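You operate a simulated robot arm through the tools that you are given. There is no shell and no other tool.

Carry out the task below with a simulated two-armed robot. There is one attempt and no reset: what you move stays moved.

JOB
Test the spring standing by the press and rack it by its load.
Fine: stop at 0, slide in, one full pull with hands clear of the ram, slide left out. Set down upright: spring.

The check looks at the end state, three seconds after you hand in, the way a careful person would. Anything else that was tipped, shoved, dropped, spilled or broken makes it a failure.

ROBOT AND FRAMES
Two 7-joint arms with two-finger parallel grippers on one trunk that stands fixed in place. Base frame: the origin is at the foot of the trunk, x ahead of it, y to its left, z up; the work surface is at about z = 0.92. Readings come in m, degrees, newtons and seconds.
The left shoulder is at [0.02, 0.138, 1.494], the right one opposite. With the tool pointing down near the work surface each hand reaches from about 0.1 to 0.38 m from the base axis, measured 20 degrees to its own side. Payload 1.57 kg a hand.
The tool frame of a hand sits at the grasp point between the pads (the TCP): z along the fingers, y along the line on which they close. The tips reach 0.03 m beyond it. Largest opening 0.08 m; finger width 0.017, thickness 0.012; the body of the gripper, 0.04 by 0.082 m, starts 0.08 m behind the TCP.
Orientation is told as [roll, pitch, yaw] about the base's x, y, z axes, in that order, counted from this pose: with the fingers straight down and closing along the base's y, the tool's x points along the base's -x, its y along +y and its z along -z.

CONTROLS
- The arms move only by the tool arm_command. It takes "left_deltas", "right_deltas" or both (then of equal length, played together; a hand with none holds still); each is a list that holds one entry, the list of rows, each a list of 6 numbers: the shift along the tool's x, y, z in m, then the turn, a rotation vector about the tool's x, y, z in degrees. In form: [[[dx, dy, dz, ax, ay, az], ...]]. A call has 1 to 20 rows; each row shifts and turns the commanded pose from where the row before left it, along the tool's axes as they then stand. "left_gripper" and "right_gripper" are, for a hand that has rows, the gripper command, from -1 (shut) to 1 (fully open), values between in proportion, set as the call begins (left out, the last holds). A row lasts 0.2 s, in which the tool goes at most 0.05 m and 8.6 degrees; a call with a longer step from one row to the next is refused whole, and so is a gripper value outside its range. A pose out of reach is approached as far as the arm can. The call stops where the force on the tool passes 40 N (or 10 N more than at its start, if that is more) or the arm is blocked; 0.2 s more then pass. Each finger travels about 0.045 m/s and halts on what it meets, pressing with about 28 N; the grip force reading is that of the motor and also rises with nothing between the fingers. The clock runs only during rows and for 0.2 s after the last one: add rows that do not move to give the fingers time. The reply holds the time, the measured pose of the TCP, the force on the tool along the base axes, the opening and the grip force, in the units named above and with some noise, with the torque about the TCP (base axes, N m) and any sound that the robot's microphone picked up, and new pictures: "pictures" is both (left out), scene, wrist or none (wrist: the cameras of the hands that moved).
- Cameras (640 x 400 px; columns grow to the right, rows downward): "scene" is now at [0.1861, -0.0333, 1.4106]; the picture's right is [-0.37, -0.93, 0.00], its down [-0.23, 0.09, -0.97] and it looks along [0.90, -0.35, -0.25] (base axes); focal length 214 px, centre (320, 200). "left" rides on the left gripper at [0.072, 0.007, -0.122] in its tool frame; the picture's right is [-0.09, 1.00, 0.00], its down [-0.84, -0.08, -0.54] and it looks along [-0.54, -0.05, 0.84] (tool axes); focal length 238 px, centre (320, 200). "right" rides on the right gripper at [0.072, -0.007, -0.122] in its tool frame; the picture's right is [0.09, 1.00, 0.00], its down [-0.84, 0.08, -0.54] and it looks along [-0.54, 0.05, 0.84] (tool axes); focal length 238 px, centre (320, 200). There is no depth. A picture from a camera that has moved, and an enlarged one, comes with that camera's place and axes in the base frame and with its lens.
- raise_lower(by): slides the trunk up (or, below 0, down) by that many m; the arms and the scene camera ride with it, the base frame stays. It gives what a move gives, with no picture.
- head_to(pan, tilt): turns the head with the scene camera to pan (to the left, within 60 degrees either way) and tilt (down, from -29 to 69), counted from straight ahead of the robot. It gives what a move gives, and a new picture of the scene camera.
- enlarge(camera, box): a new picture of the part [left, top, right, bottom] of that camera's present view, enlarged. It takes no simulated time.
- finish_job(): hands the job in; it is judged then, once.

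Places have to be worked out from the pictures, the camera data and where the tool is seen. Open the grippers and draw the arms clear of the work before you hand the job in, unless the task says otherwise.

The tools are called after ">>>" by a JSON object that holds its "api" and its "payload". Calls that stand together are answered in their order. arm_command: Moves the arms, as the interface text tells. Its arguments: {"type":"object","properties":{"left_deltas":{"type":"array","items":{"type":"array","items":{"type":"array","items":{"type":"number"}}}},"left_gripper":{"type":"number"},"right_deltas":{"type":"array","items":{"type":"array","items":{"type":"array","items":{"type":"number"}}}},"right_gripper":{"type":"number"},"pictures":{"type":"string","enum":["both","scene","wrist","none"]}},"required":[]} The other tools are called the same way: raise_lower (by) moves the trunk up or down; head_to (pan, tilt) turns the head that bears the scene camera; enlarge (camera, box) takes an enlarged picture of a part of a camera's view; finish_job () hands the job in.

At the start:

```text
clock: 0.0
left_position: [0.277, -0.0189, 1.3724]
left_orientation: [-0.1, 40.1, 0.4]
left_wrist_force: [-0.2, 0.2, 0.1]
left_moment: [0.01, 0.0, 0.0]
left_opening: 0.0801
left_grasp_force: 0.1
right_position: [0.2823, -0.3436, 1.3551]
right_orientation: [-0.9, 5.2, -0.6]
right_wrist_force: [0.0, 1.3, 0.0]
right_moment: [0.04, 0.0, 0.01]
right_opening: 0.0801
right_grasp_force: 0.1
trunk travel left (down, up): [-0.869, 0.371]
head pan, tilt (commanded): [-21.5, 14.2]
```

scene: 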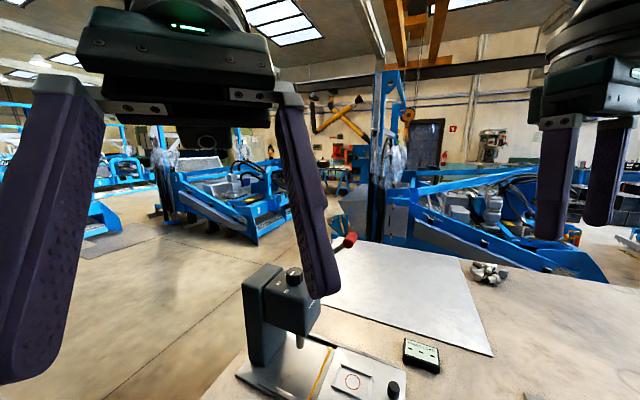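
right: 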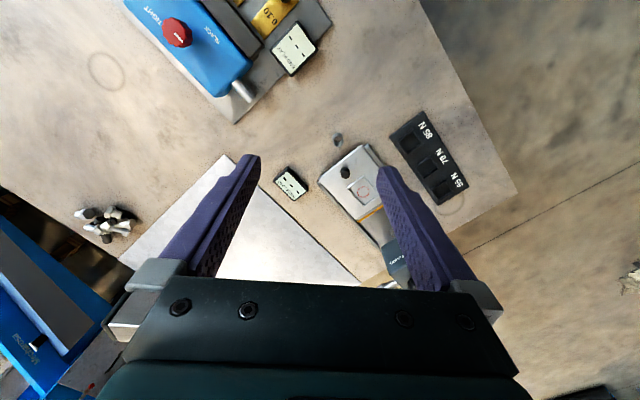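
left: 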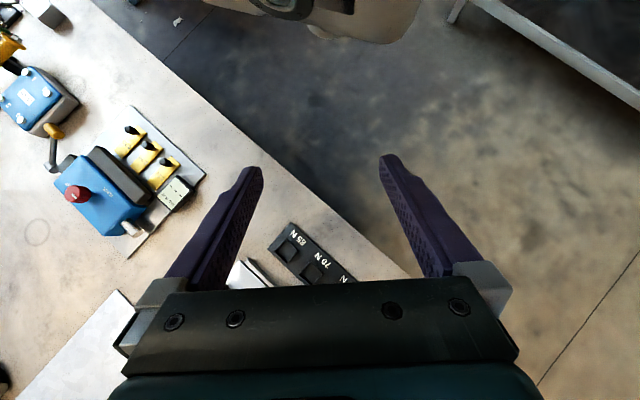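

The pictures show a small press with a sliding table, a rack with labelled slots and some other machines. I'll tilt the head down to see the work surface better.

>>> {"api": "head_to", "payload": {"pan": -21.5, "tilt": 50}}

>>> {"api": "enlarge", "payload": {"camera": "right", "box": [240, 80, 500, 300]}}

>>> {"api": "enlarge", "payload": {"camera": "right", "box": [60, 0, 360, 200]}}

```text
clock: 1.0
left_position: [0.2749, -0.0182, 1.3718]
left_orientation: [0.0, 40.2, 0.2]
left_wrist_force: [0.4, -0.4, 0.4]
left_moment: [0.01, 0.0, 0.02]
left_opening: 0.0801
left_grasp_force: 0.0
right_position: [0.2828, -0.3433, 1.3549]
right_orientation: [-0.8, 5.2, -0.8]
right_wrist_force: [-0.1, 0.6, 0.7]
right_moment: [0.02, -0.04, 0.02]
right_opening: 0.0803
right_grasp_force: 0.0
trunk travel left (down, up): [-0.869, 0.371]
head pan, tilt (commanded): [-21.5, 50.0]
camera scene: at [0.1708, -0.0274, 1.3557], right [-0.37, -0.93, 0.0], down [-0.71, 0.28, -0.64], along [0.6, -0.24, -0.77], focal length 214 px, centre (320, 200)
```

scene: 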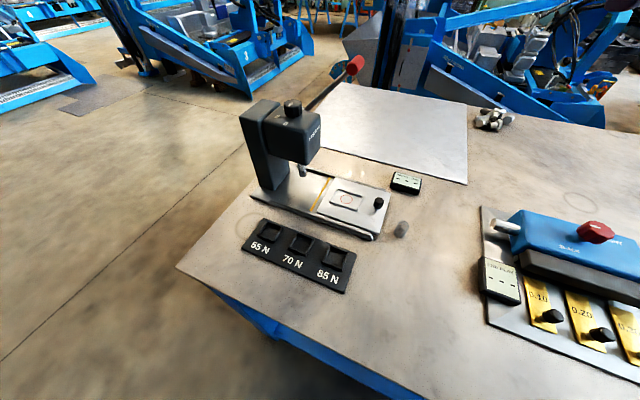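

```text
1.82 times, centred on (370, 190) of right
camera zoom: at [0.2223, -0.3474, 1.4817], right [-0.08, 1.0, -0.01], down [0.88, 0.07, 0.46], along [0.46, 0.03, -0.89], focal length 433 px, centre (229, 218)
```

zoom: 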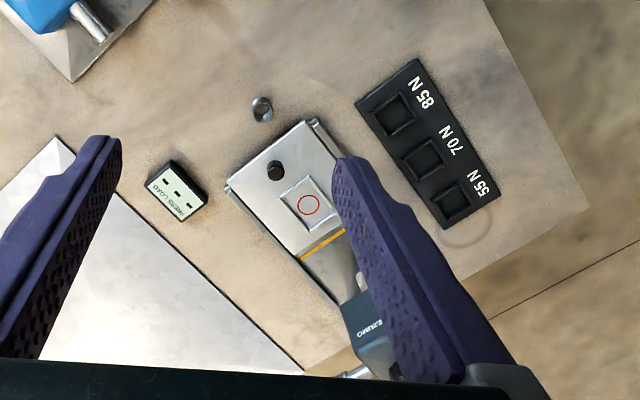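

```text
2.00 times, centred on (210, 100) of right
camera zoom: at [0.2223, -0.3474, 1.4817], right [-0.08, 1.0, -0.01], down [0.88, 0.07, 0.46], along [0.46, 0.03, -0.89], focal length 477 px, centre (540, 400)
```

zoom: 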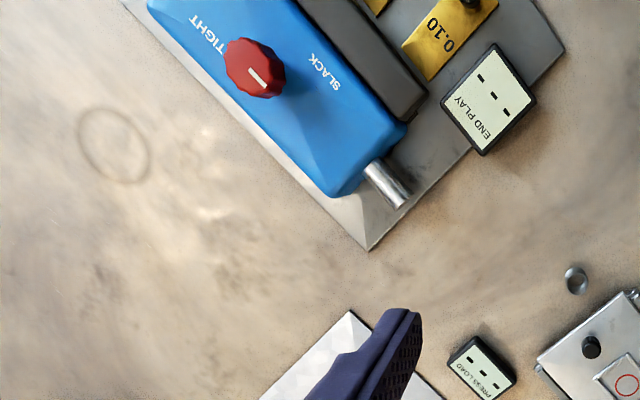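

I'll enlarge the press, its head, the slide and the spring from the scene camera.

>>> {"api": "enlarge", "payload": {"camera": "scene", "box": [220, 40, 380, 140]}}

>>> {"api": "enlarge", "payload": {"camera": "scene", "box": [280, 150, 440, 250]}}

>>> {"api": "enlarge", "payload": {"camera": "scene", "box": [220, 200, 380, 300]}}

>>> {"api": "enlarge", "payload": {"camera": "scene", "box": [460, 190, 640, 370]}}

```text
4.00 times, centred on (300, 90) of scene
camera zoom: at [0.1708, -0.0274, 1.3557], right [-0.37, -0.93, 0.0], down [-0.71, 0.28, -0.64], along [0.6, -0.24, -0.77], focal length 858 px, centre (400, 640)
```

zoom: 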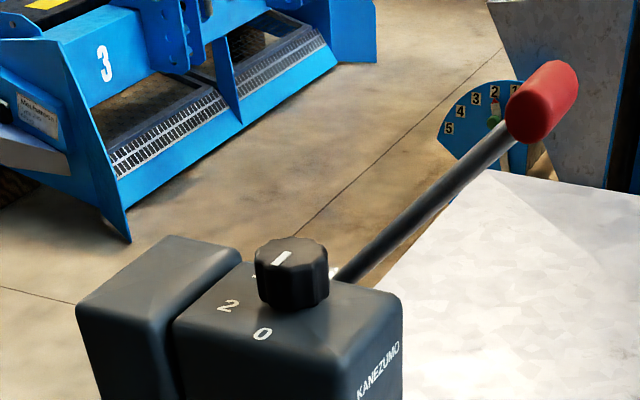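

```text
4.00 times, centred on (360, 200) of scene
camera zoom: at [0.1708, -0.0274, 1.3557], right [-0.37, -0.93, 0.0], down [-0.71, 0.28, -0.64], along [0.6, -0.24, -0.77], focal length 858 px, centre (160, 200)
```

zoom: 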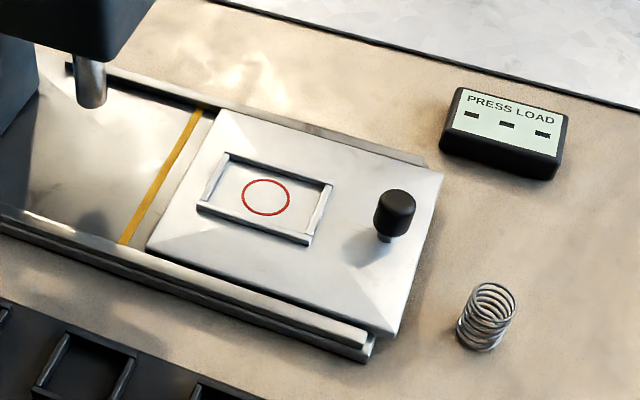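

```text
4.00 times, centred on (300, 250) of scene
camera zoom: at [0.1708, -0.0274, 1.3557], right [-0.37, -0.93, 0.0], down [-0.71, 0.28, -0.64], along [0.6, -0.24, -0.77], focal length 858 px, centre (400, 0)
```

zoom: 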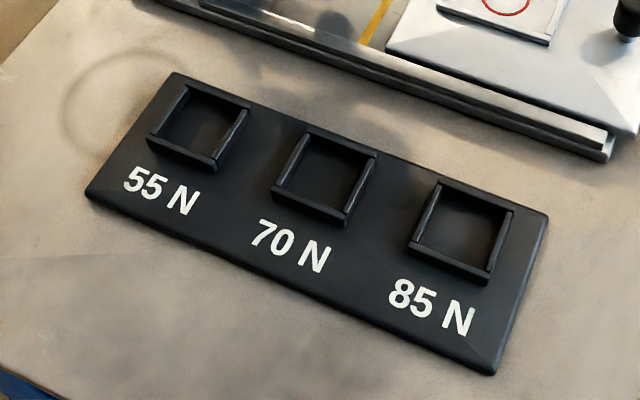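

```text
2.22 times, centred on (550, 280) of scene
camera zoom: at [0.1708, -0.0274, 1.3557], right [-0.37, -0.93, 0.0], down [-0.71, 0.28, -0.64], along [0.6, -0.24, -0.77], focal length 477 px, centre (-191, 22)
```

zoom: 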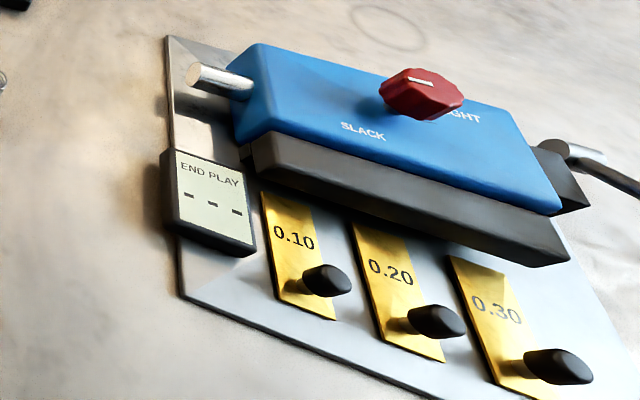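

The spring stands at about (0.34, -0.29) on the bench, beside the pulled-out slide, and the load rack has 55, 70 and 85 N slots. I'll lower the trunk a little to get a second viewpoint and more reach.

>>> {"api": "raise_lower", "payload": {"by": -0.12}}

>>> {"api": "head_to", "payload": {"pan": -21.5, "tilt": 35}}

```text
clock: 2.5
left_position: [0.2765, -0.0187, 1.2509]
left_orientation: [0.1, 40.2, 0.3]
left_wrist_force: [0.3, 0.5, -1.1]
left_moment: [-0.02, 0.04, -0.01]
left_opening: 0.0799
left_grasp_force: 0.1
right_position: [0.2823, -0.3432, 1.2353]
right_orientation: [-0.8, 5.2, -0.6]
right_wrist_force: [0.3, 0.1, 0.6]
right_moment: [-0.01, 0.02, 0.02]
right_opening: 0.0801
right_grasp_force: 0.0
trunk travel left (down, up): [-0.749, 0.491]
head pan, tilt (commanded): [-21.5, 50.0]
```

```text
clock: 3.3
left_position: [0.276, -0.0186, 1.2512]
left_orientation: [0.0, 40.2, 0.3]
left_wrist_force: [0.2, -0.1, -0.8]
left_moment: [-0.02, 0.06, -0.01]
left_opening: 0.0803
left_grasp_force: 0.1
right_position: [0.2823, -0.3425, 1.2345]
right_orientation: [-0.8, 5.3, -0.6]
right_wrist_force: [-0.8, 0.3, -0.3]
right_moment: [0.01, -0.01, -0.01]
right_opening: 0.0796
right_grasp_force: 0.0
trunk travel left (down, up): [-0.749, 0.491]
head pan, tilt (commanded): [-21.5, 35.0]
camera scene: at [0.1811, -0.0314, 1.2573], right [-0.37, -0.93, 0.0], down [-0.53, 0.21, -0.82], along [0.76, -0.3, -0.57], focal length 214 px, centre (320, 200)
```

scene: 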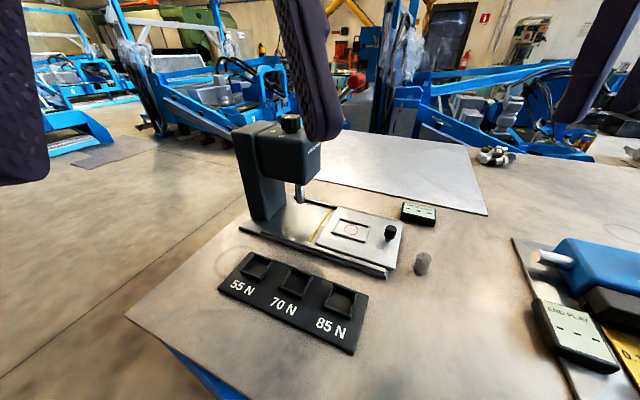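

The left hand blocks the head camera's view of the press, so I'll move it out to the left and straighten it.

>>> {"api": "arm_command", "payload": {"left_deltas": [[[0, 0.035, 0, 0, -5, 0], [0, 0.035, 0, 0, -5, 0], [0, 0.035, 0, 0, -5, 0], [0, 0.035, 0, 0, -5, 0], [0, 0.035, 0, 0, -5, 0], [0, 0.035, 0, 0, -5, 0], [0, 0.035, 0, 0, -5, 0], [0, 0.035, 0, 0, -5, 0]]], "pictures": "both"}}

```text
clock: 5.0
left_position: [0.2536, 0.2507, 1.2166]
left_orientation: [4.6, 12.0, -0.4]
left_wrist_force: [-0.2, -0.2, -0.3]
left_moment: [-0.01, -0.02, 0.01]
left_opening: 0.0799
left_grasp_force: 0.1
right_position: [0.2836, -0.343, 1.2346]
right_orientation: [-0.8, 5.4, -0.7]
right_wrist_force: [1.5, -1.0, 0.2]
right_moment: [-0.01, 0.01, 0.01]
right_opening: 0.0799
right_grasp_force: 0.1
trunk travel left (down, up): [-0.749, 0.491]
head pan, tilt (commanded): [-21.5, 35.0]
stopped in row 8 (left hand): the arm was blocked; the commanded pose is now the measured one
camera scene: at [0.1812, -0.0315, 1.2574], right [-0.37, -0.93, 0.0], down [-0.53, 0.21, -0.82], along [0.76, -0.3, -0.57], focal length 214 px, centre (320, 200)
camera left: at [0.2071, 0.2498, 1.3497], right [0.11, 0.99, 0.06], down [0.93, -0.13, 0.35], along [0.35, 0.02, -0.94], focal length 238 px, centre (320, 200)
```

scene: 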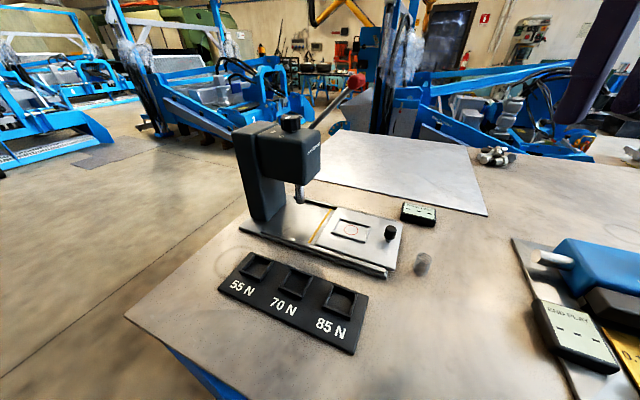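
left: 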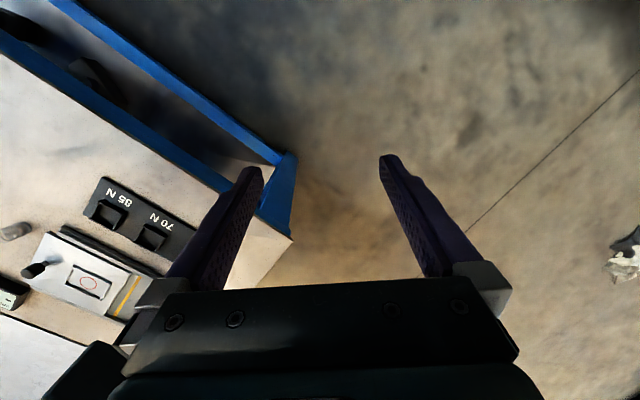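

The left arm reached its limit but is out of the way. I'll enlarge the press head, knob and lever.

>>> {"api": "enlarge", "payload": {"camera": "scene", "box": [230, 60, 390, 160]}}

>>> {"api": "enlarge", "payload": {"camera": "scene", "box": [260, 90, 340, 140]}}

>>> {"api": "enlarge", "payload": {"camera": "scene", "box": [290, 180, 450, 280]}}

>>> {"api": "enlarge", "payload": {"camera": "left", "box": [0, 170, 200, 330]}}

```text
4.00 times, centred on (310, 110) of scene
camera zoom: at [0.1812, -0.0315, 1.2574], right [-0.37, -0.93, 0.0], down [-0.53, 0.21, -0.82], along [0.76, -0.3, -0.57], focal length 858 px, centre (360, 560)
```

zoom: 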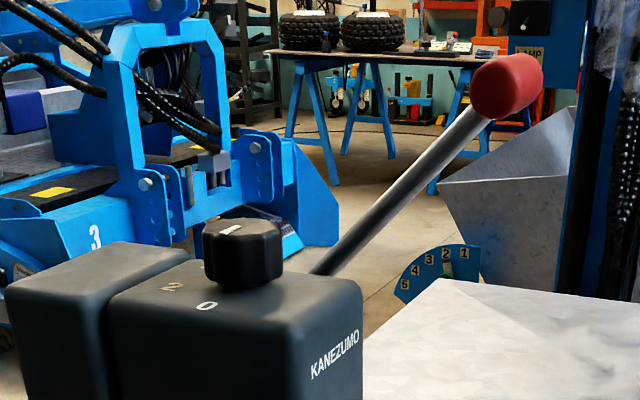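

```text
8.00 times, centred on (300, 115) of scene
camera zoom: at [0.1812, -0.0315, 1.2574], right [-0.37, -0.93, 0.0], down [-0.53, 0.21, -0.82], along [0.76, -0.3, -0.57], focal length 1716 px, centre (480, 880)
```

zoom: 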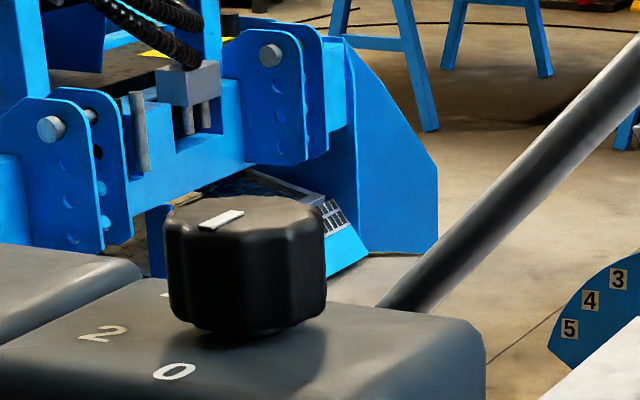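

```text
4.00 times, centred on (370, 230) of scene
camera zoom: at [0.1812, -0.0315, 1.2574], right [-0.37, -0.93, 0.0], down [-0.53, 0.21, -0.82], along [0.76, -0.3, -0.57], focal length 858 px, centre (120, 80)
```

zoom: 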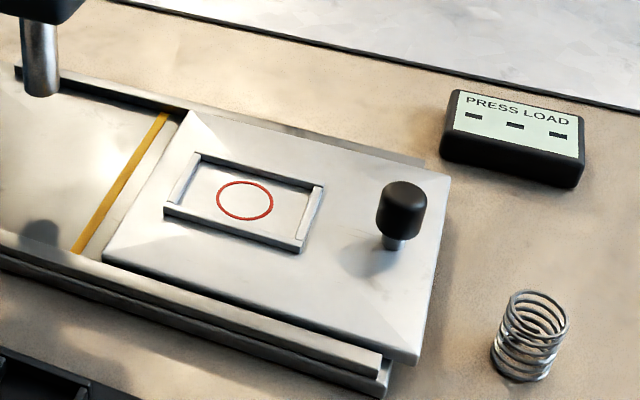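

```text
2.50 times, centred on (100, 250) of left
camera zoom: at [0.2071, 0.2498, 1.3497], right [0.11, 0.99, 0.06], down [0.93, -0.13, 0.35], along [0.35, 0.02, -0.94], focal length 596 px, centre (870, 75)
```

zoom: 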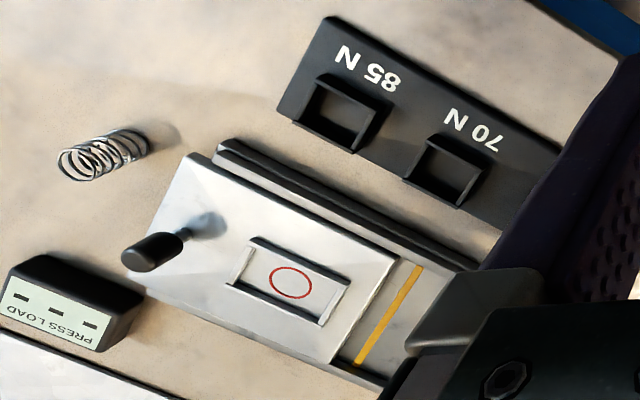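

I need a top view of the stop knob's pointer. I'll lift the right hand and bring its camera over the press head, well above it.

>>> {"api": "arm_command", "payload": {"right_deltas": [[[0, 0, -0.045, 0, 0, 0], [0, 0, -0.045, 0, 0, 0], [-0.0227, 0.0355, 0, 0, 0, 0], [-0.0227, 0.0355, 0, 0, 0, 0], [-0.0227, 0.0355, 0, 0, 0, 0], [-0.0227, 0.0355, 0, 0, 0, 0], [-0.0227, 0.0355, 0, 0, 0, 0], [-0.0227, 0.0355, 0, 0, 0, 0]]], "pictures": "both"}}

```text
clock: 5.8
left_position: [0.253, 0.2515, 1.2169]
left_orientation: [4.6, 12.0, -0.4]
left_wrist_force: [-0.9, -0.6, -0.2]
left_moment: [-0.01, 0.02, -0.02]
left_opening: 0.0804
left_grasp_force: 0.0
right_position: [0.2494, -0.3556, 1.2365]
right_orientation: [1.7, 22.7, -6.5]
right_wrist_force: [-0.5, -0.4, 0.8]
right_moment: [-0.02, -0.01, 0.02]
right_opening: 0.0802
right_grasp_force: 0.0
trunk travel left (down, up): [-0.749, 0.491]
head pan, tilt (commanded): [-21.5, 35.0]
stopped in row 3 (right hand): the arm was blocked; the commanded pose is now the measured one
camera scene: at [0.181, -0.0314, 1.2573], right [-0.37, -0.93, 0.0], down [-0.53, 0.21, -0.82], along [0.76, -0.3, -0.57], focal length 214 px, centre (320, 200)
camera right: at [0.2297, -0.3638, 1.3755], right [0.04, 1.0, 0.06], down [0.98, -0.05, 0.18], along [0.18, 0.05, -0.98], focal length 238 px, centre (320, 200)
```

scene: 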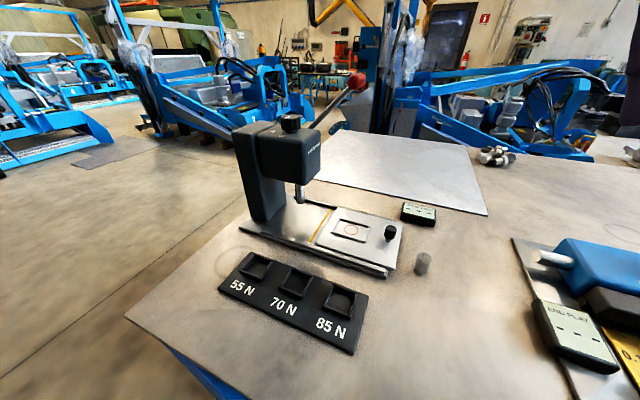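
right: 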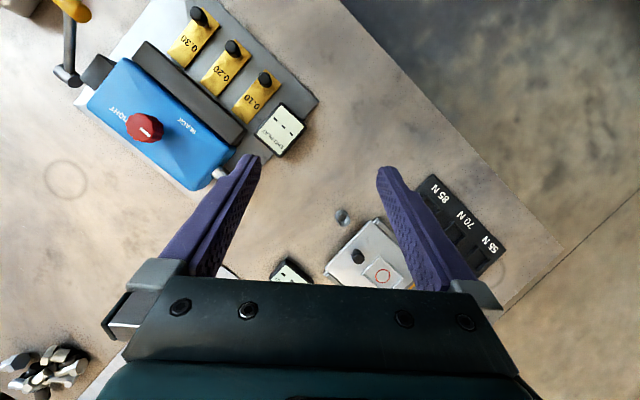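

The arm hit its limit because the hand got too high relative to the shoulder. I'll raise the trunk to lift both hands and then move the right hand across.

>>> {"api": "raise_lower", "payload": {"by": 0.15}}

>>> {"api": "arm_command", "payload": {"right_deltas": [[[-0.01, 0.02, 0.01, 0, -6, 0], [-0.01, 0.02, 0.01, 0, -6, 0], [-0.02, 0.035, 0, 0, -5, 0], [-0.02, 0.035, 0, 0, 0, 3], [-0.02, 0.035, 0, 0, 0, 3], [-0.02, 0.035, 0, 0, 0, 0], [-0.02, 0.03, 0, 0, 0, 0]]], "pictures": "both"}}

```text
clock: 7.5
left_position: [0.2529, 0.2508, 1.3644]
left_orientation: [4.6, 12.0, -0.5]
left_wrist_force: [0.0, 0.1, 0.6]
left_moment: [0.01, -0.02, 0.03]
left_opening: 0.08
left_grasp_force: 0.0
right_position: [0.2512, -0.3555, 1.3866]
right_orientation: [1.9, 22.6, -6.6]
right_wrist_force: [-0.1, -0.6, -0.2]
right_moment: [0.0, -0.02, -0.01]
right_opening: 0.0801
right_grasp_force: 0.1
trunk travel left (down, up): [-0.899, 0.341]
head pan, tilt (commanded): [-21.5, 35.0]
```

```text
clock: 9.1
left_position: [0.2527, 0.251, 1.365]
left_orientation: [4.6, 12.0, -0.5]
left_wrist_force: [-0.2, -0.9, -0.1]
left_moment: [0.02, 0.04, 0.0]
left_opening: 0.08
left_grasp_force: 0.0
right_position: [0.3973, -0.1655, 1.3603]
right_orientation: [1.1, 5.3, -13.1]
right_wrist_force: [-0.1, -0.5, -0.3]
right_moment: [-0.03, 0.02, 0.02]
right_opening: 0.0798
right_grasp_force: 0.0
trunk travel left (down, up): [-0.899, 0.341]
head pan, tilt (commanded): [-21.5, 35.0]
camera scene: at [0.1811, -0.0315, 1.4073], right [-0.37, -0.93, 0.0], down [-0.53, 0.21, -0.82], along [0.76, -0.3, -0.57], focal length 214 px, centre (320, 200)
camera right: at [0.3354, -0.1604, 1.4866], right [0.14, 0.99, 0.03], down [0.88, -0.13, 0.46], along [0.46, -0.04, -0.89], focal length 238 px, centre (320, 200)
```

scene: 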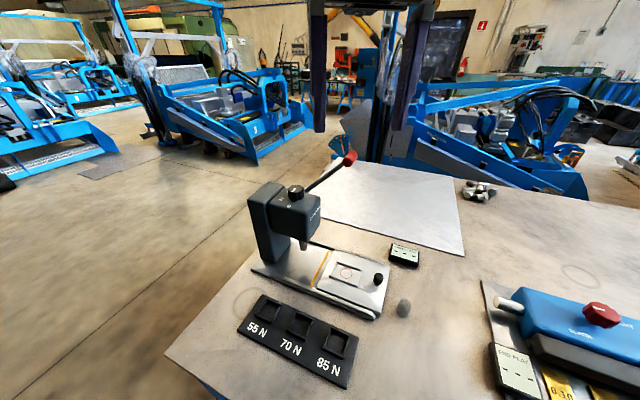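
right: 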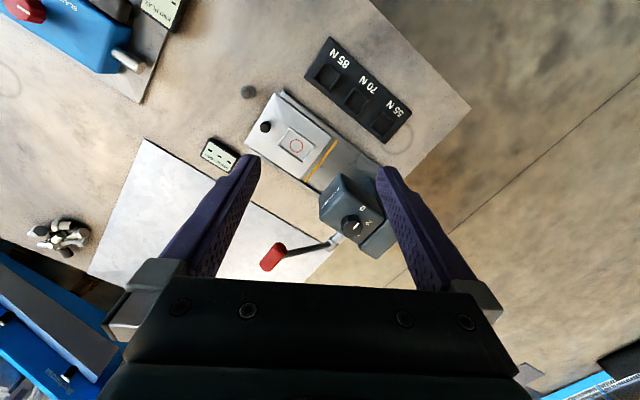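

The press head, stop knob and lever are now visible between the fingers. I'll enlarge those parts.

>>> {"api": "enlarge", "payload": {"camera": "right", "box": [310, 170, 406, 260]}}

>>> {"api": "enlarge", "payload": {"camera": "right", "box": [200, 80, 430, 290]}}

>>> {"api": "enlarge", "payload": {"camera": "scene", "box": [230, 140, 390, 240]}}

```text
4.44 times, centred on (358, 215) of right
camera zoom: at [0.3354, -0.1604, 1.4866], right [0.14, 0.99, 0.03], down [0.88, -0.13, 0.46], along [0.46, -0.04, -0.89], focal length 1059 px, centre (151, 133)
```

zoom: 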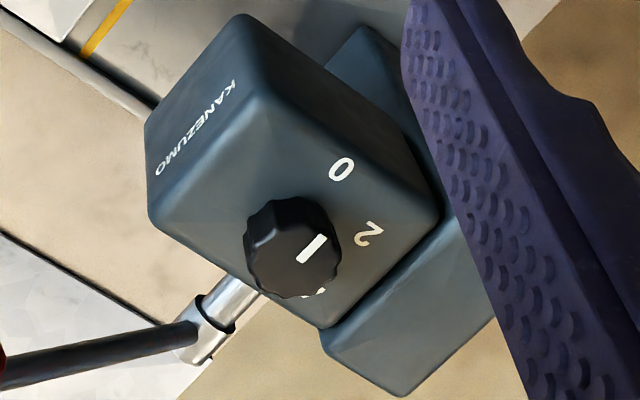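

```text
1.90 times, centred on (315, 185) of right
camera zoom: at [0.3354, -0.1604, 1.4866], right [0.14, 0.99, 0.03], down [0.88, -0.13, 0.46], along [0.46, -0.04, -0.89], focal length 454 px, centre (330, 229)
```

zoom: 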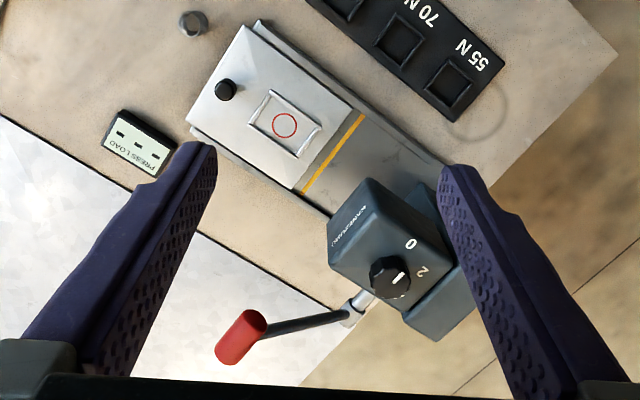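

```text
4.00 times, centred on (310, 190) of scene
camera zoom: at [0.1811, -0.0315, 1.4073], right [-0.37, -0.93, 0.0], down [-0.53, 0.21, -0.82], along [0.76, -0.3, -0.57], focal length 858 px, centre (360, 240)
```

zoom: 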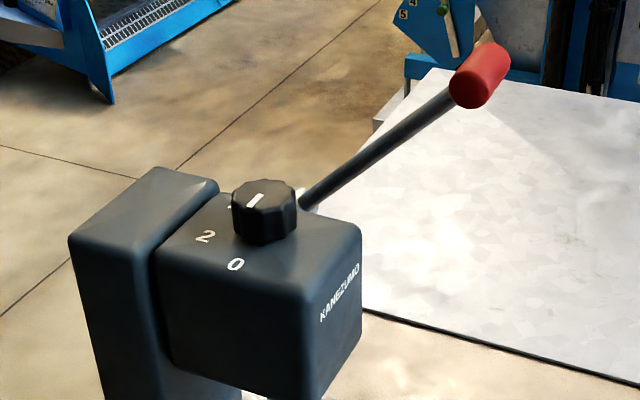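

By my triangulation the stop knob's pointer sits close to the 0 mark and the lever grip is near (0.59, -0.27, 1.19). I'll zoom harder on the knob and grip to confirm.

>>> {"api": "enlarge", "payload": {"camera": "right", "box": [338, 195, 378, 245]}}

>>> {"api": "enlarge", "payload": {"camera": "scene", "box": [270, 175, 320, 215]}}

>>> {"api": "enlarge", "payload": {"camera": "right", "box": [250, 220, 370, 280]}}

>>> {"api": "enlarge", "payload": {"camera": "right", "box": [230, 70, 350, 190]}}

```text
8.00 times, centred on (358, 220) of right
camera zoom: at [0.3354, -0.1604, 1.4866], right [0.14, 0.99, 0.03], down [0.88, -0.13, 0.46], along [0.46, -0.04, -0.89], focal length 1907 px, centre (16, 40)
```

zoom: 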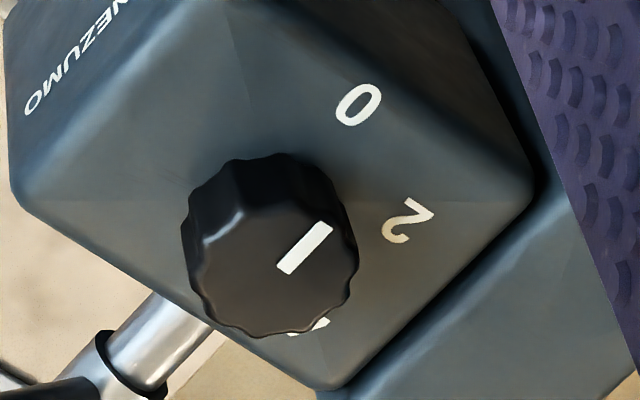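

```text
10.00 times, centred on (295, 195) of scene
camera zoom: at [0.1811, -0.0315, 1.4073], right [-0.37, -0.93, 0.0], down [-0.53, 0.21, -0.82], along [0.76, -0.3, -0.57], focal length 2145 px, centre (570, 250)
```

zoom: 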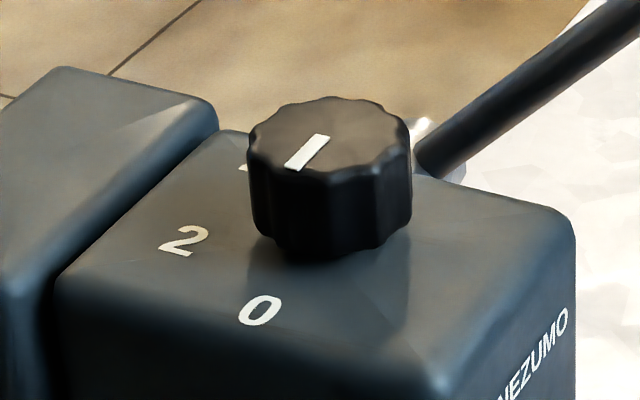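

```text
5.33 times, centred on (310, 250) of right
camera zoom: at [0.3354, -0.1604, 1.4866], right [0.14, 0.99, 0.03], down [0.88, -0.13, 0.46], along [0.46, -0.04, -0.89], focal length 1271 px, centre (373, -67)
```

zoom: 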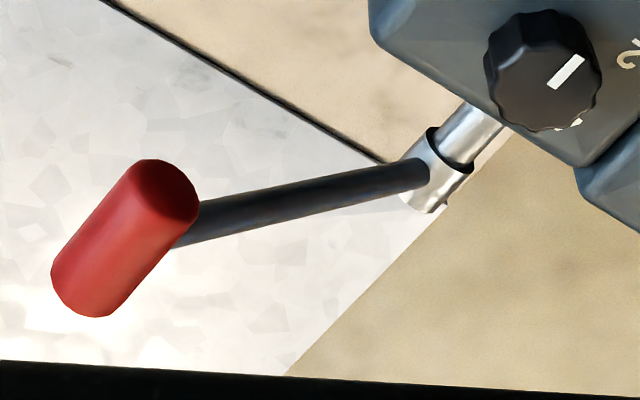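

```text
3.33 times, centred on (290, 130) of right
camera zoom: at [0.3354, -0.1604, 1.4866], right [0.14, 0.99, 0.03], down [0.88, -0.13, 0.46], along [0.46, -0.04, -0.89], focal length 794 px, centre (420, 433)
```

zoom: 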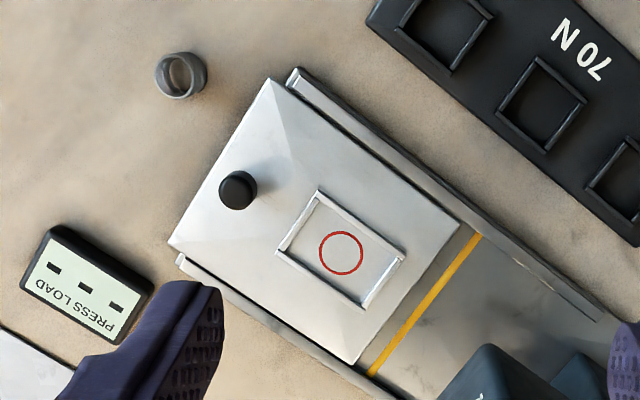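

The pointer lines up with the 0 mark (both at about 135° around the knob), so the stop needs no change. I'll lower the trunk for better reach at the bench.

>>> {"api": "raise_lower", "payload": {"by": -0.15}}

>>> {"api": "raise_lower", "payload": {"by": -0.08}}

>>> {"api": "arm_command", "payload": {"right_deltas": [[[0.02, -0.025, 0, 0.3, -2, -4], [0.02, -0.03, 0, 0.3, -2, -4], [0.01, -0.035, 0, 0.3, -1.3, -4], [0, -0.035, 0, 0.2, 0, -1]]], "right_gripper": 0.3, "pictures": "both"}}

```text
clock: 10.9
left_position: [0.2517, 0.2518, 1.2155]
left_orientation: [4.5, 12.0, -0.5]
left_wrist_force: [0.1, 0.1, -0.2]
left_moment: [0.0, 0.01, 0.01]
left_opening: 0.0798
left_grasp_force: 0.1
right_position: [0.3967, -0.165, 1.2095]
right_orientation: [1.1, 5.3, -13.0]
right_wrist_force: [-0.4, 1.1, 0.6]
right_moment: [0.0, 0.0, 0.03]
right_opening: 0.0798
right_grasp_force: 0.1
trunk travel left (down, up): [-0.749, 0.491]
head pan, tilt (commanded): [-21.5, 35.0]
```

```text
clock: 12.0
left_position: [0.2531, 0.2508, 1.1364]
left_orientation: [4.6, 12.0, -0.6]
left_wrist_force: [0.5, 0.3, -0.3]
left_moment: [-0.01, 0.04, 0.01]
left_opening: 0.0804
left_grasp_force: 0.0
right_position: [0.3964, -0.166, 1.1298]
right_orientation: [1.1, 5.4, -13.1]
right_wrist_force: [0.7, 0.2, 0.5]
right_moment: [-0.01, 0.01, -0.01]
right_opening: 0.0801
right_grasp_force: 0.0
trunk travel left (down, up): [-0.669, 0.571]
head pan, tilt (commanded): [-21.5, 35.0]
```

```text
clock: 13.0
left_position: [0.2529, 0.2508, 1.1348]
left_orientation: [4.5, 12.1, -0.5]
left_wrist_force: [0.2, -0.6, 0.5]
left_moment: [-0.02, -0.01, -0.04]
left_opening: 0.08
left_grasp_force: 0.0
right_position: [0.3334, -0.2805, 1.1311]
right_orientation: [0.5, -0.3, 0.0]
right_wrist_force: [0.4, 0.1, 0.1]
right_moment: [0.0, -0.02, -0.01]
right_opening: 0.0519
right_grasp_force: 0.1
trunk travel left (down, up): [-0.669, 0.571]
head pan, tilt (commanded): [-21.5, 35.0]
camera scene: at [0.1811, -0.0314, 1.1773], right [-0.37, -0.93, 0.0], down [-0.53, 0.21, -0.82], along [0.76, -0.3, -0.57], focal length 214 px, centre (320, 200)
camera right: at [0.2602, -0.2874, 1.2512], right [-0.09, 1.0, 0.01], down [0.83, 0.07, 0.55], along [0.54, 0.06, -0.84], focal length 238 px, centre (320, 200)
```

scene: 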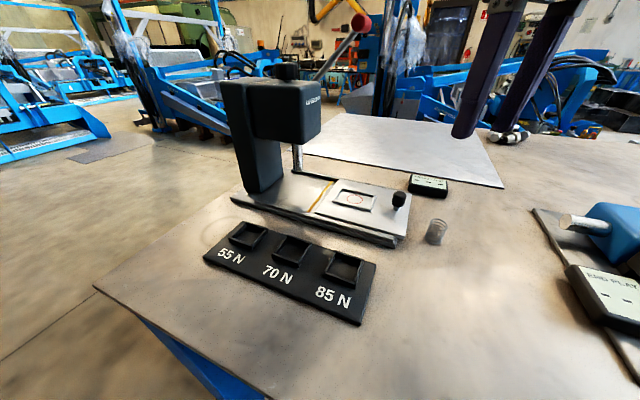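
right: 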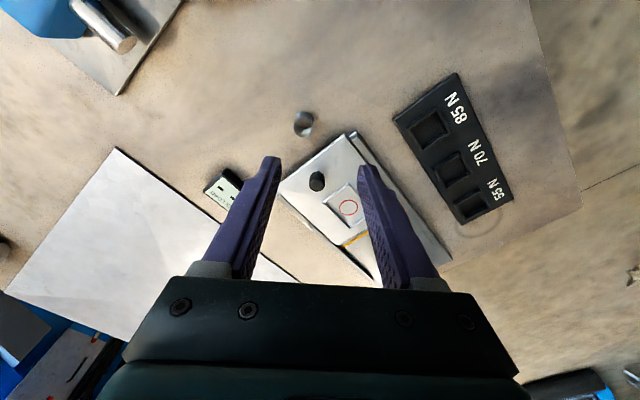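

The hand is level and near the spring, with the fingers at 52 mm. I'll zoom on the spring, the slide knob and the pocket in both cameras to refine their positions.

>>> {"api": "enlarge", "payload": {"camera": "right", "box": [270, 90, 334, 154]}}

>>> {"api": "enlarge", "payload": {"camera": "scene", "box": [390, 180, 470, 260]}}

>>> {"api": "enlarge", "payload": {"camera": "scene", "box": [290, 160, 420, 260]}}

>>> {"api": "enlarge", "payload": {"camera": "scene", "box": [200, 210, 380, 330]}}

>>> {"api": "enlarge", "payload": {"camera": "scene", "box": [220, 0, 390, 180]}}

```text
6.25 times, centred on (302, 122) of right
camera zoom: at [0.2602, -0.2874, 1.2512], right [-0.09, 1.0, 0.01], down [0.83, 0.07, 0.55], along [0.54, 0.06, -0.84], focal length 1490 px, centre (432, 688)
```

zoom: 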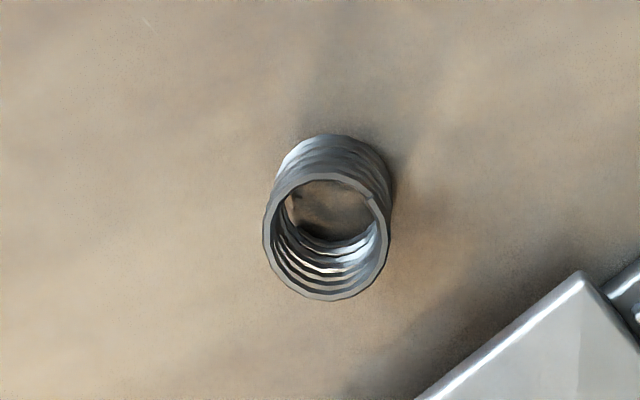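

```text
5.00 times, centred on (430, 220) of scene
camera zoom: at [0.1811, -0.0314, 1.1773], right [-0.37, -0.93, 0.0], down [-0.53, 0.21, -0.82], along [0.76, -0.3, -0.57], focal length 1072 px, centre (-230, 100)
```

zoom: 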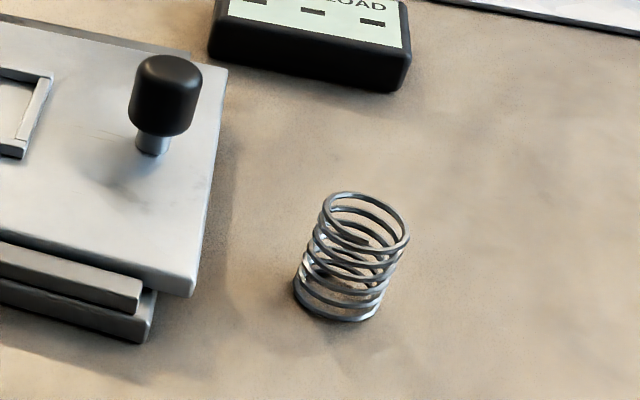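

```text
4.00 times, centred on (355, 210) of scene
camera zoom: at [0.1811, -0.0314, 1.1773], right [-0.37, -0.93, 0.0], down [-0.53, 0.21, -0.82], along [0.76, -0.3, -0.57], focal length 858 px, centre (180, 160)
```

zoom: 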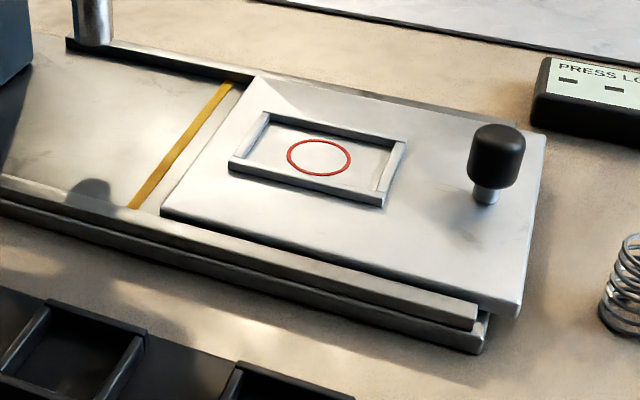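

```text
3.33 times, centred on (290, 270) of scene
camera zoom: at [0.1811, -0.0314, 1.1773], right [-0.37, -0.93, 0.0], down [-0.53, 0.21, -0.82], along [0.76, -0.3, -0.57], focal length 715 px, centre (420, -33)
```

zoom: 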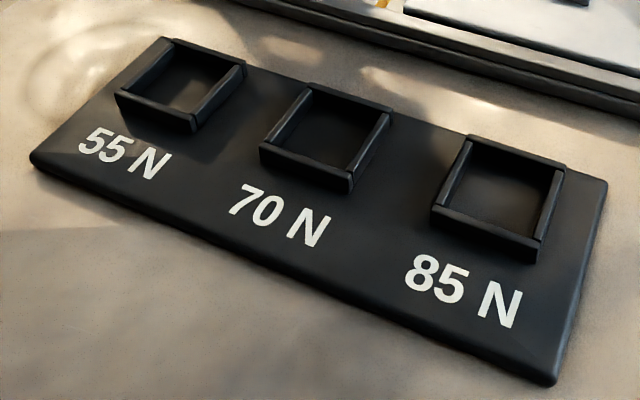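

```text
2.22 times, centred on (305, 90) of scene
camera zoom: at [0.1811, -0.0314, 1.1773], right [-0.37, -0.93, 0.0], down [-0.53, 0.21, -0.82], along [0.76, -0.3, -0.57], focal length 477 px, centre (353, 444)
```

zoom: 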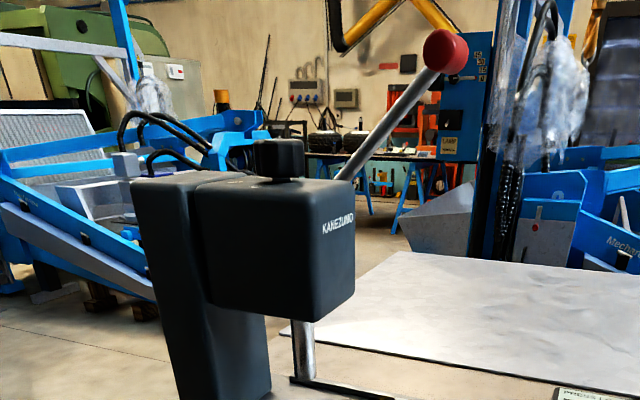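

Both cameras put the spring at about (0.348, -0.298), roughly 25 mm wide and 33 mm tall. I'll tilt the hand forward 20° for reach and stop just above the spring.

>>> {"api": "arm_command", "payload": {"right_deltas": [[[0, 0, 0, 0.2, -6.6, 0], [0, 0, 0, 0.2, -6.6, 0], [0, 0, 0, 0.1, -6.6, 0], [0.0078, -0.0045, 0.032, 0, 0, 0], [0.0078, -0.0045, 0.032, 0, 0, 0], [0.0078, -0.0045, 0.032, 0, 0, 0], [0.0077, -0.0043, 0.0322, 0, 0, 0], [0, 0, 0, 0, 0, 0]]], "right_gripper": 0.2, "pictures": "both"}}

```text
clock: 14.8
left_position: [0.2527, 0.2517, 1.1347]
left_orientation: [4.6, 12.0, -0.6]
left_wrist_force: [0.0, -0.6, -0.8]
left_moment: [0.02, 0.03, 0.01]
left_opening: 0.0801
left_grasp_force: 0.1
right_position: [0.3449, -0.2983, 0.9992]
right_orientation: [0.0, -20.1, -0.3]
right_wrist_force: [-0.6, -0.7, -0.3]
right_moment: [-0.02, -0.01, -0.02]
right_opening: 0.048
right_grasp_force: 0.0
trunk travel left (down, up): [-0.669, 0.571]
head pan, tilt (commanded): [-21.5, 35.0]
camera scene: at [0.1811, -0.0314, 1.1773], right [-0.37, -0.93, 0.0], down [-0.53, 0.21, -0.82], along [0.76, -0.3, -0.57], focal length 214 px, centre (320, 200)
camera right: at [0.2359, -0.3052, 1.088], right [-0.08, 1.0, -0.03], down [0.6, 0.08, 0.8], along [0.8, 0.05, -0.6], focal length 238 px, centre (320, 200)
```

scene: 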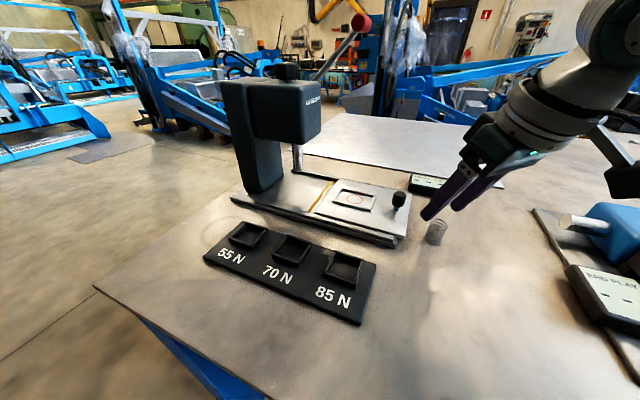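
right: 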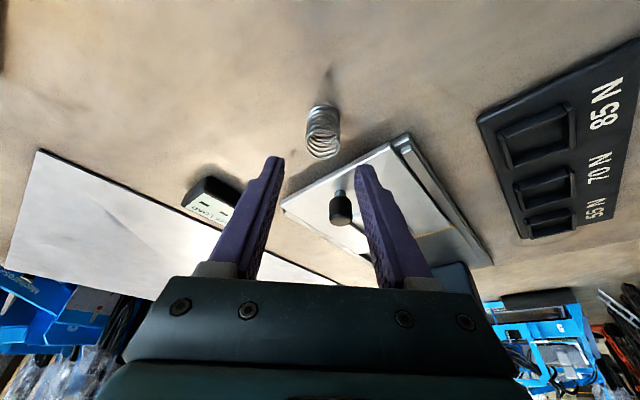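

The spring is centred between the fingers (both in the hand camera and the scene view). I'll lower the last 38 mm straight down.

>>> {"api": "arm_command", "payload": {"right_deltas": [[[0.0054, 0, 0.0116, 0, 0, 0], [0.0054, 0, 0.0116, 0, 0, 0], [0.0054, 0, 0.0115, 0, 0, 0], [0, 0, 0, 0, 0, 0]]], "pictures": "both"}}

>>> {"api": "enlarge", "payload": {"camera": "scene", "box": [390, 180, 490, 260]}}

>>> {"api": "enlarge", "payload": {"camera": "right", "box": [240, 80, 400, 220]}}

```text
clock: 15.8
left_position: [0.2518, 0.2516, 1.1349]
left_orientation: [4.5, 12.0, -0.5]
left_wrist_force: [0.3, 0.5, 1.0]
left_moment: [-0.02, -0.02, 0.01]
left_opening: 0.08
left_grasp_force: 0.1
right_position: [0.3426, -0.2982, 0.9619]
right_orientation: [0.0, -19.9, -0.2]
right_wrist_force: [1.0, 0.0, -0.4]
right_moment: [0.01, 0.02, 0.0]
right_opening: 0.0479
right_grasp_force: 0.2
trunk travel left (down, up): [-0.669, 0.571]
head pan, tilt (commanded): [-21.5, 35.0]
camera scene: at [0.1811, -0.0314, 1.1773], right [-0.37, -0.93, 0.0], down [-0.53, 0.21, -0.82], along [0.76, -0.3, -0.57], focal length 214 px, centre (320, 200)
camera right: at [0.2334, -0.3044, 1.0497], right [-0.08, 1.0, -0.03], down [0.6, 0.08, 0.8], along [0.8, 0.05, -0.6], focal length 238 px, centre (320, 200)
```

scene: 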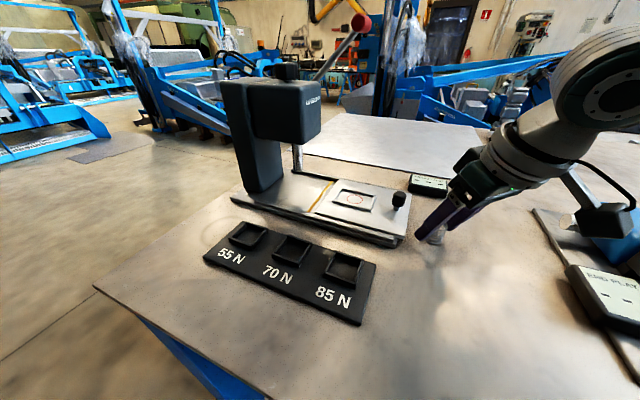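
right: 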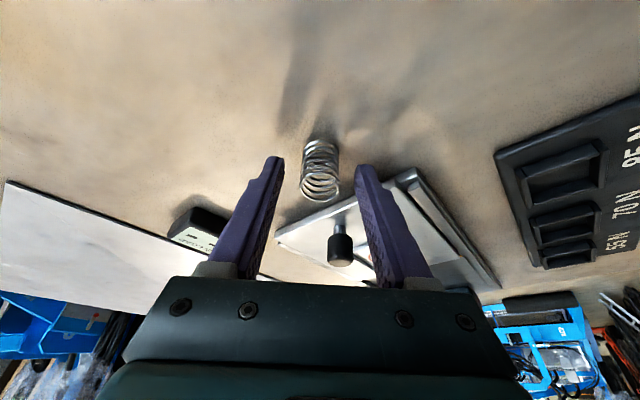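

```text
5.00 times, centred on (440, 220) of scene
camera zoom: at [0.1811, -0.0314, 1.1773], right [-0.37, -0.93, 0.0], down [-0.53, 0.21, -0.82], along [0.76, -0.3, -0.57], focal length 1072 px, centre (-280, 100)
```

zoom: 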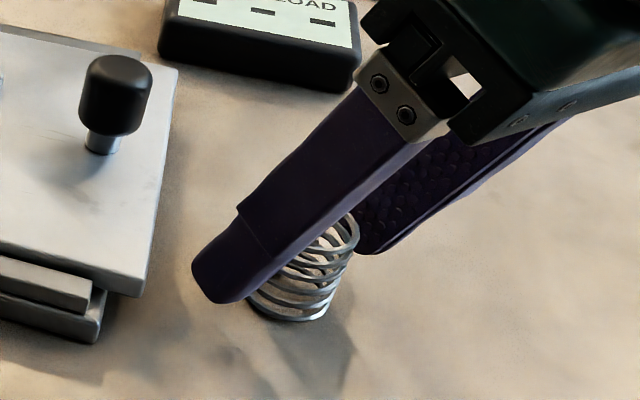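

```text
2.86 times, centred on (320, 150) of right
camera zoom: at [0.2334, -0.3044, 1.0497], right [-0.08, 1.0, -0.03], down [0.6, 0.08, 0.8], along [0.8, 0.05, -0.6], focal length 681 px, centre (320, 343)
```

zoom: 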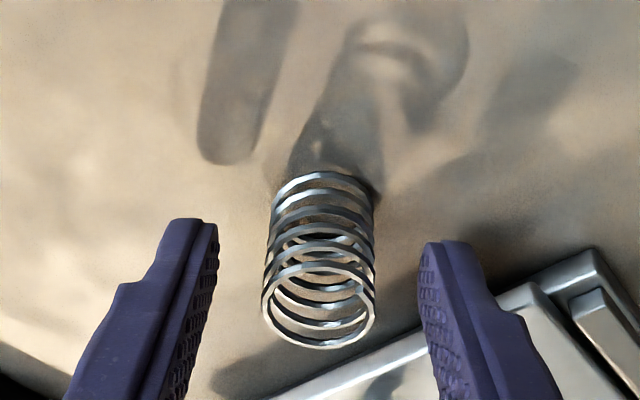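

The fingers straddle the spring with the tips clear of the bench. I'll close the gripper.

>>> {"api": "arm_command", "payload": {"right_deltas": [[[0, 0, 0, 0, 0, 0], [0, 0, 0, 0, 0, 0], [0, 0, 0, 0, 0, 0], [0, 0, 0, 0, 0, 0]]], "right_gripper": -1, "pictures": "wrist"}}

>>> {"api": "enlarge", "payload": {"camera": "right", "box": [240, 80, 400, 220]}}

```text
clock: 16.8
left_position: [0.2518, 0.2506, 1.136]
left_orientation: [4.6, 12.0, -0.5]
left_wrist_force: [-0.2, 0.2, 0.6]
left_moment: [0.0, -0.03, -0.02]
left_opening: 0.0799
left_grasp_force: 0.1
right_position: [0.3433, -0.2979, 0.962]
right_orientation: [0.0, -20.1, -0.2]
right_wrist_force: [0.7, -0.1, 0.6]
right_moment: [-0.01, 0.01, -0.04]
right_opening: 0.0242
right_grasp_force: 27.9
trunk travel left (down, up): [-0.669, 0.571]
head pan, tilt (commanded): [-21.5, 35.0]
camera right: at [0.2335, -0.3043, 1.05], right [-0.08, 1.0, -0.03], down [0.6, 0.08, 0.8], along [0.8, 0.05, -0.6], focal length 238 px, centre (320, 200)
```

right: 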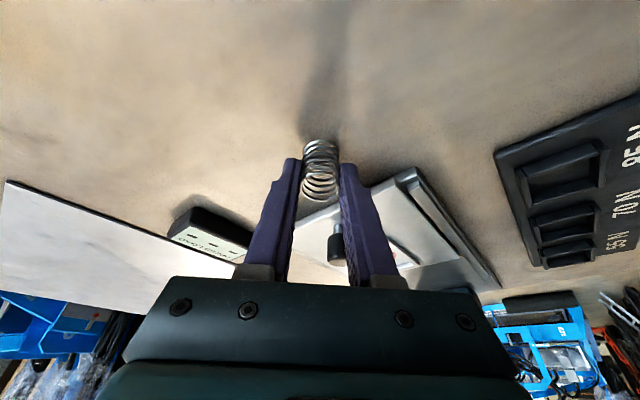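

```text
2.86 times, centred on (320, 150) of right
camera zoom: at [0.2335, -0.3043, 1.05], right [-0.08, 1.0, -0.03], down [0.6, 0.08, 0.8], along [0.8, 0.05, -0.6], focal length 681 px, centre (320, 343)
```

zoom: 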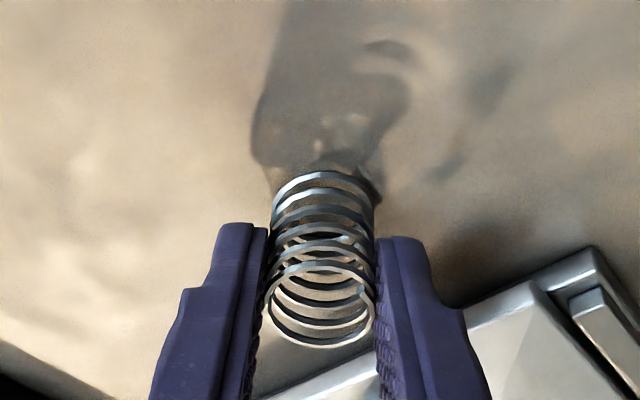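

The spring is gripped at 24 mm with its base about 42 mm below the TCP. I'll lift it straight up 0.1 m, then carry it over the knob to above the pocket.

>>> {"api": "arm_command", "payload": {"right_deltas": [[[-0.0114, 0, -0.0313, 0, 0, 0], [-0.0114, 0, -0.0313, 0, 0, 0], [-0.0114, 0, -0.0313, 0, 0, 0], [-0.0294, 0.0195, 0.0107, 0, 0, 0], [-0.0294, 0.0195, 0.0107, 0, 0, 0], [-0.0294, 0.0195, 0.0107, 0, 0, 0], [-0.0294, 0.0195, 0.0107, 0, 0, 0], [0, 0, 0, 0, 0, 0]]], "pictures": "both"}}

>>> {"api": "enlarge", "payload": {"camera": "scene", "box": [290, 100, 450, 260]}}

>>> {"api": "enlarge", "payload": {"camera": "right", "box": [240, 80, 400, 220]}}

```text
clock: 18.6
left_position: [0.253, 0.251, 1.1357]
left_orientation: [4.4, 12.0, -0.5]
left_wrist_force: [0.7, 0.3, -0.5]
left_moment: [0.03, 0.01, -0.01]
left_opening: 0.0803
left_grasp_force: 0.1
right_position: [0.4689, -0.2199, 1.0619]
right_orientation: [0.0, -20.2, -0.2]
right_wrist_force: [0.0, -0.2, -1.0]
right_moment: [0.02, 0.02, -0.03]
right_opening: 0.0244
right_grasp_force: 27.6
trunk travel left (down, up): [-0.669, 0.571]
head pan, tilt (commanded): [-21.5, 35.0]
camera scene: at [0.1811, -0.0313, 1.1773], right [-0.37, -0.93, 0.0], down [-0.53, 0.21, -0.82], along [0.76, -0.3, -0.57], focal length 214 px, centre (320, 200)
camera right: at [0.3586, -0.2271, 1.1501], right [-0.08, 1.0, -0.03], down [0.6, 0.08, 0.8], along [0.8, 0.05, -0.6], focal length 238 px, centre (320, 200)
```

scene: 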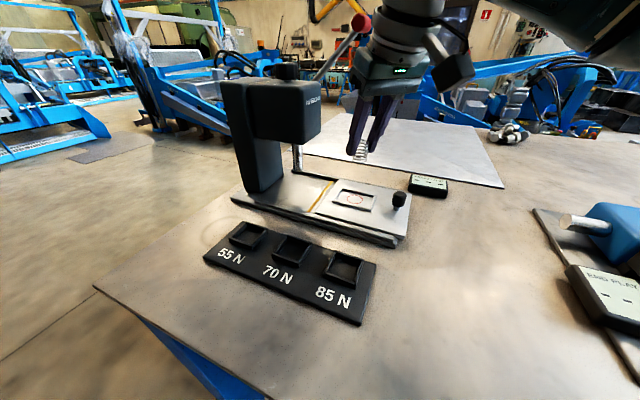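
right: 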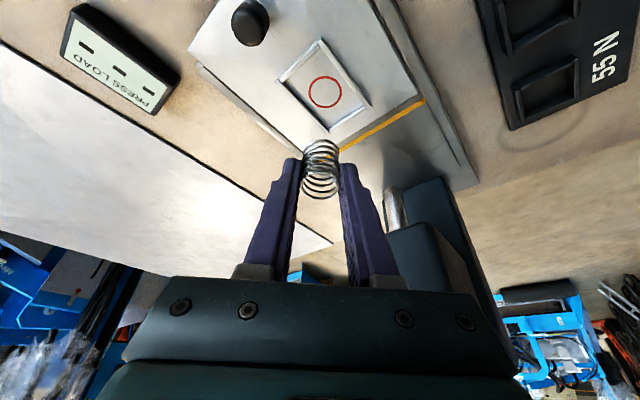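

```text
2.50 times, centred on (370, 180) of scene
camera zoom: at [0.1811, -0.0313, 1.1773], right [-0.37, -0.93, 0.0], down [-0.53, 0.21, -0.82], along [0.76, -0.3, -0.57], focal length 536 px, centre (195, 250)
```

zoom: 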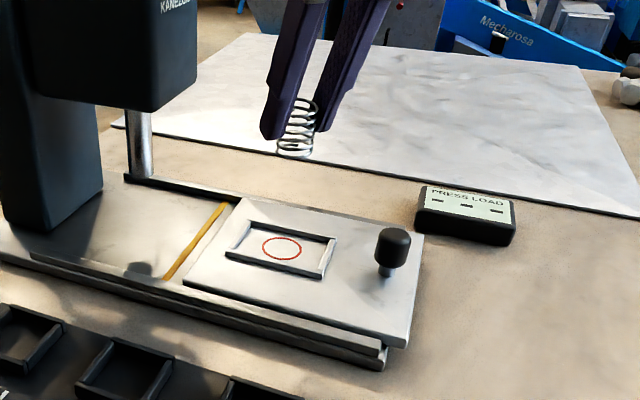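

```text
2.86 times, centred on (320, 150) of right
camera zoom: at [0.3586, -0.2271, 1.1501], right [-0.08, 1.0, -0.03], down [0.6, 0.08, 0.8], along [0.8, 0.05, -0.6], focal length 681 px, centre (320, 343)
```

zoom: 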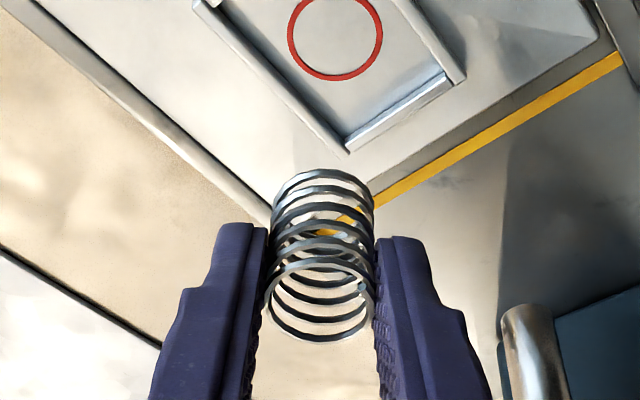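

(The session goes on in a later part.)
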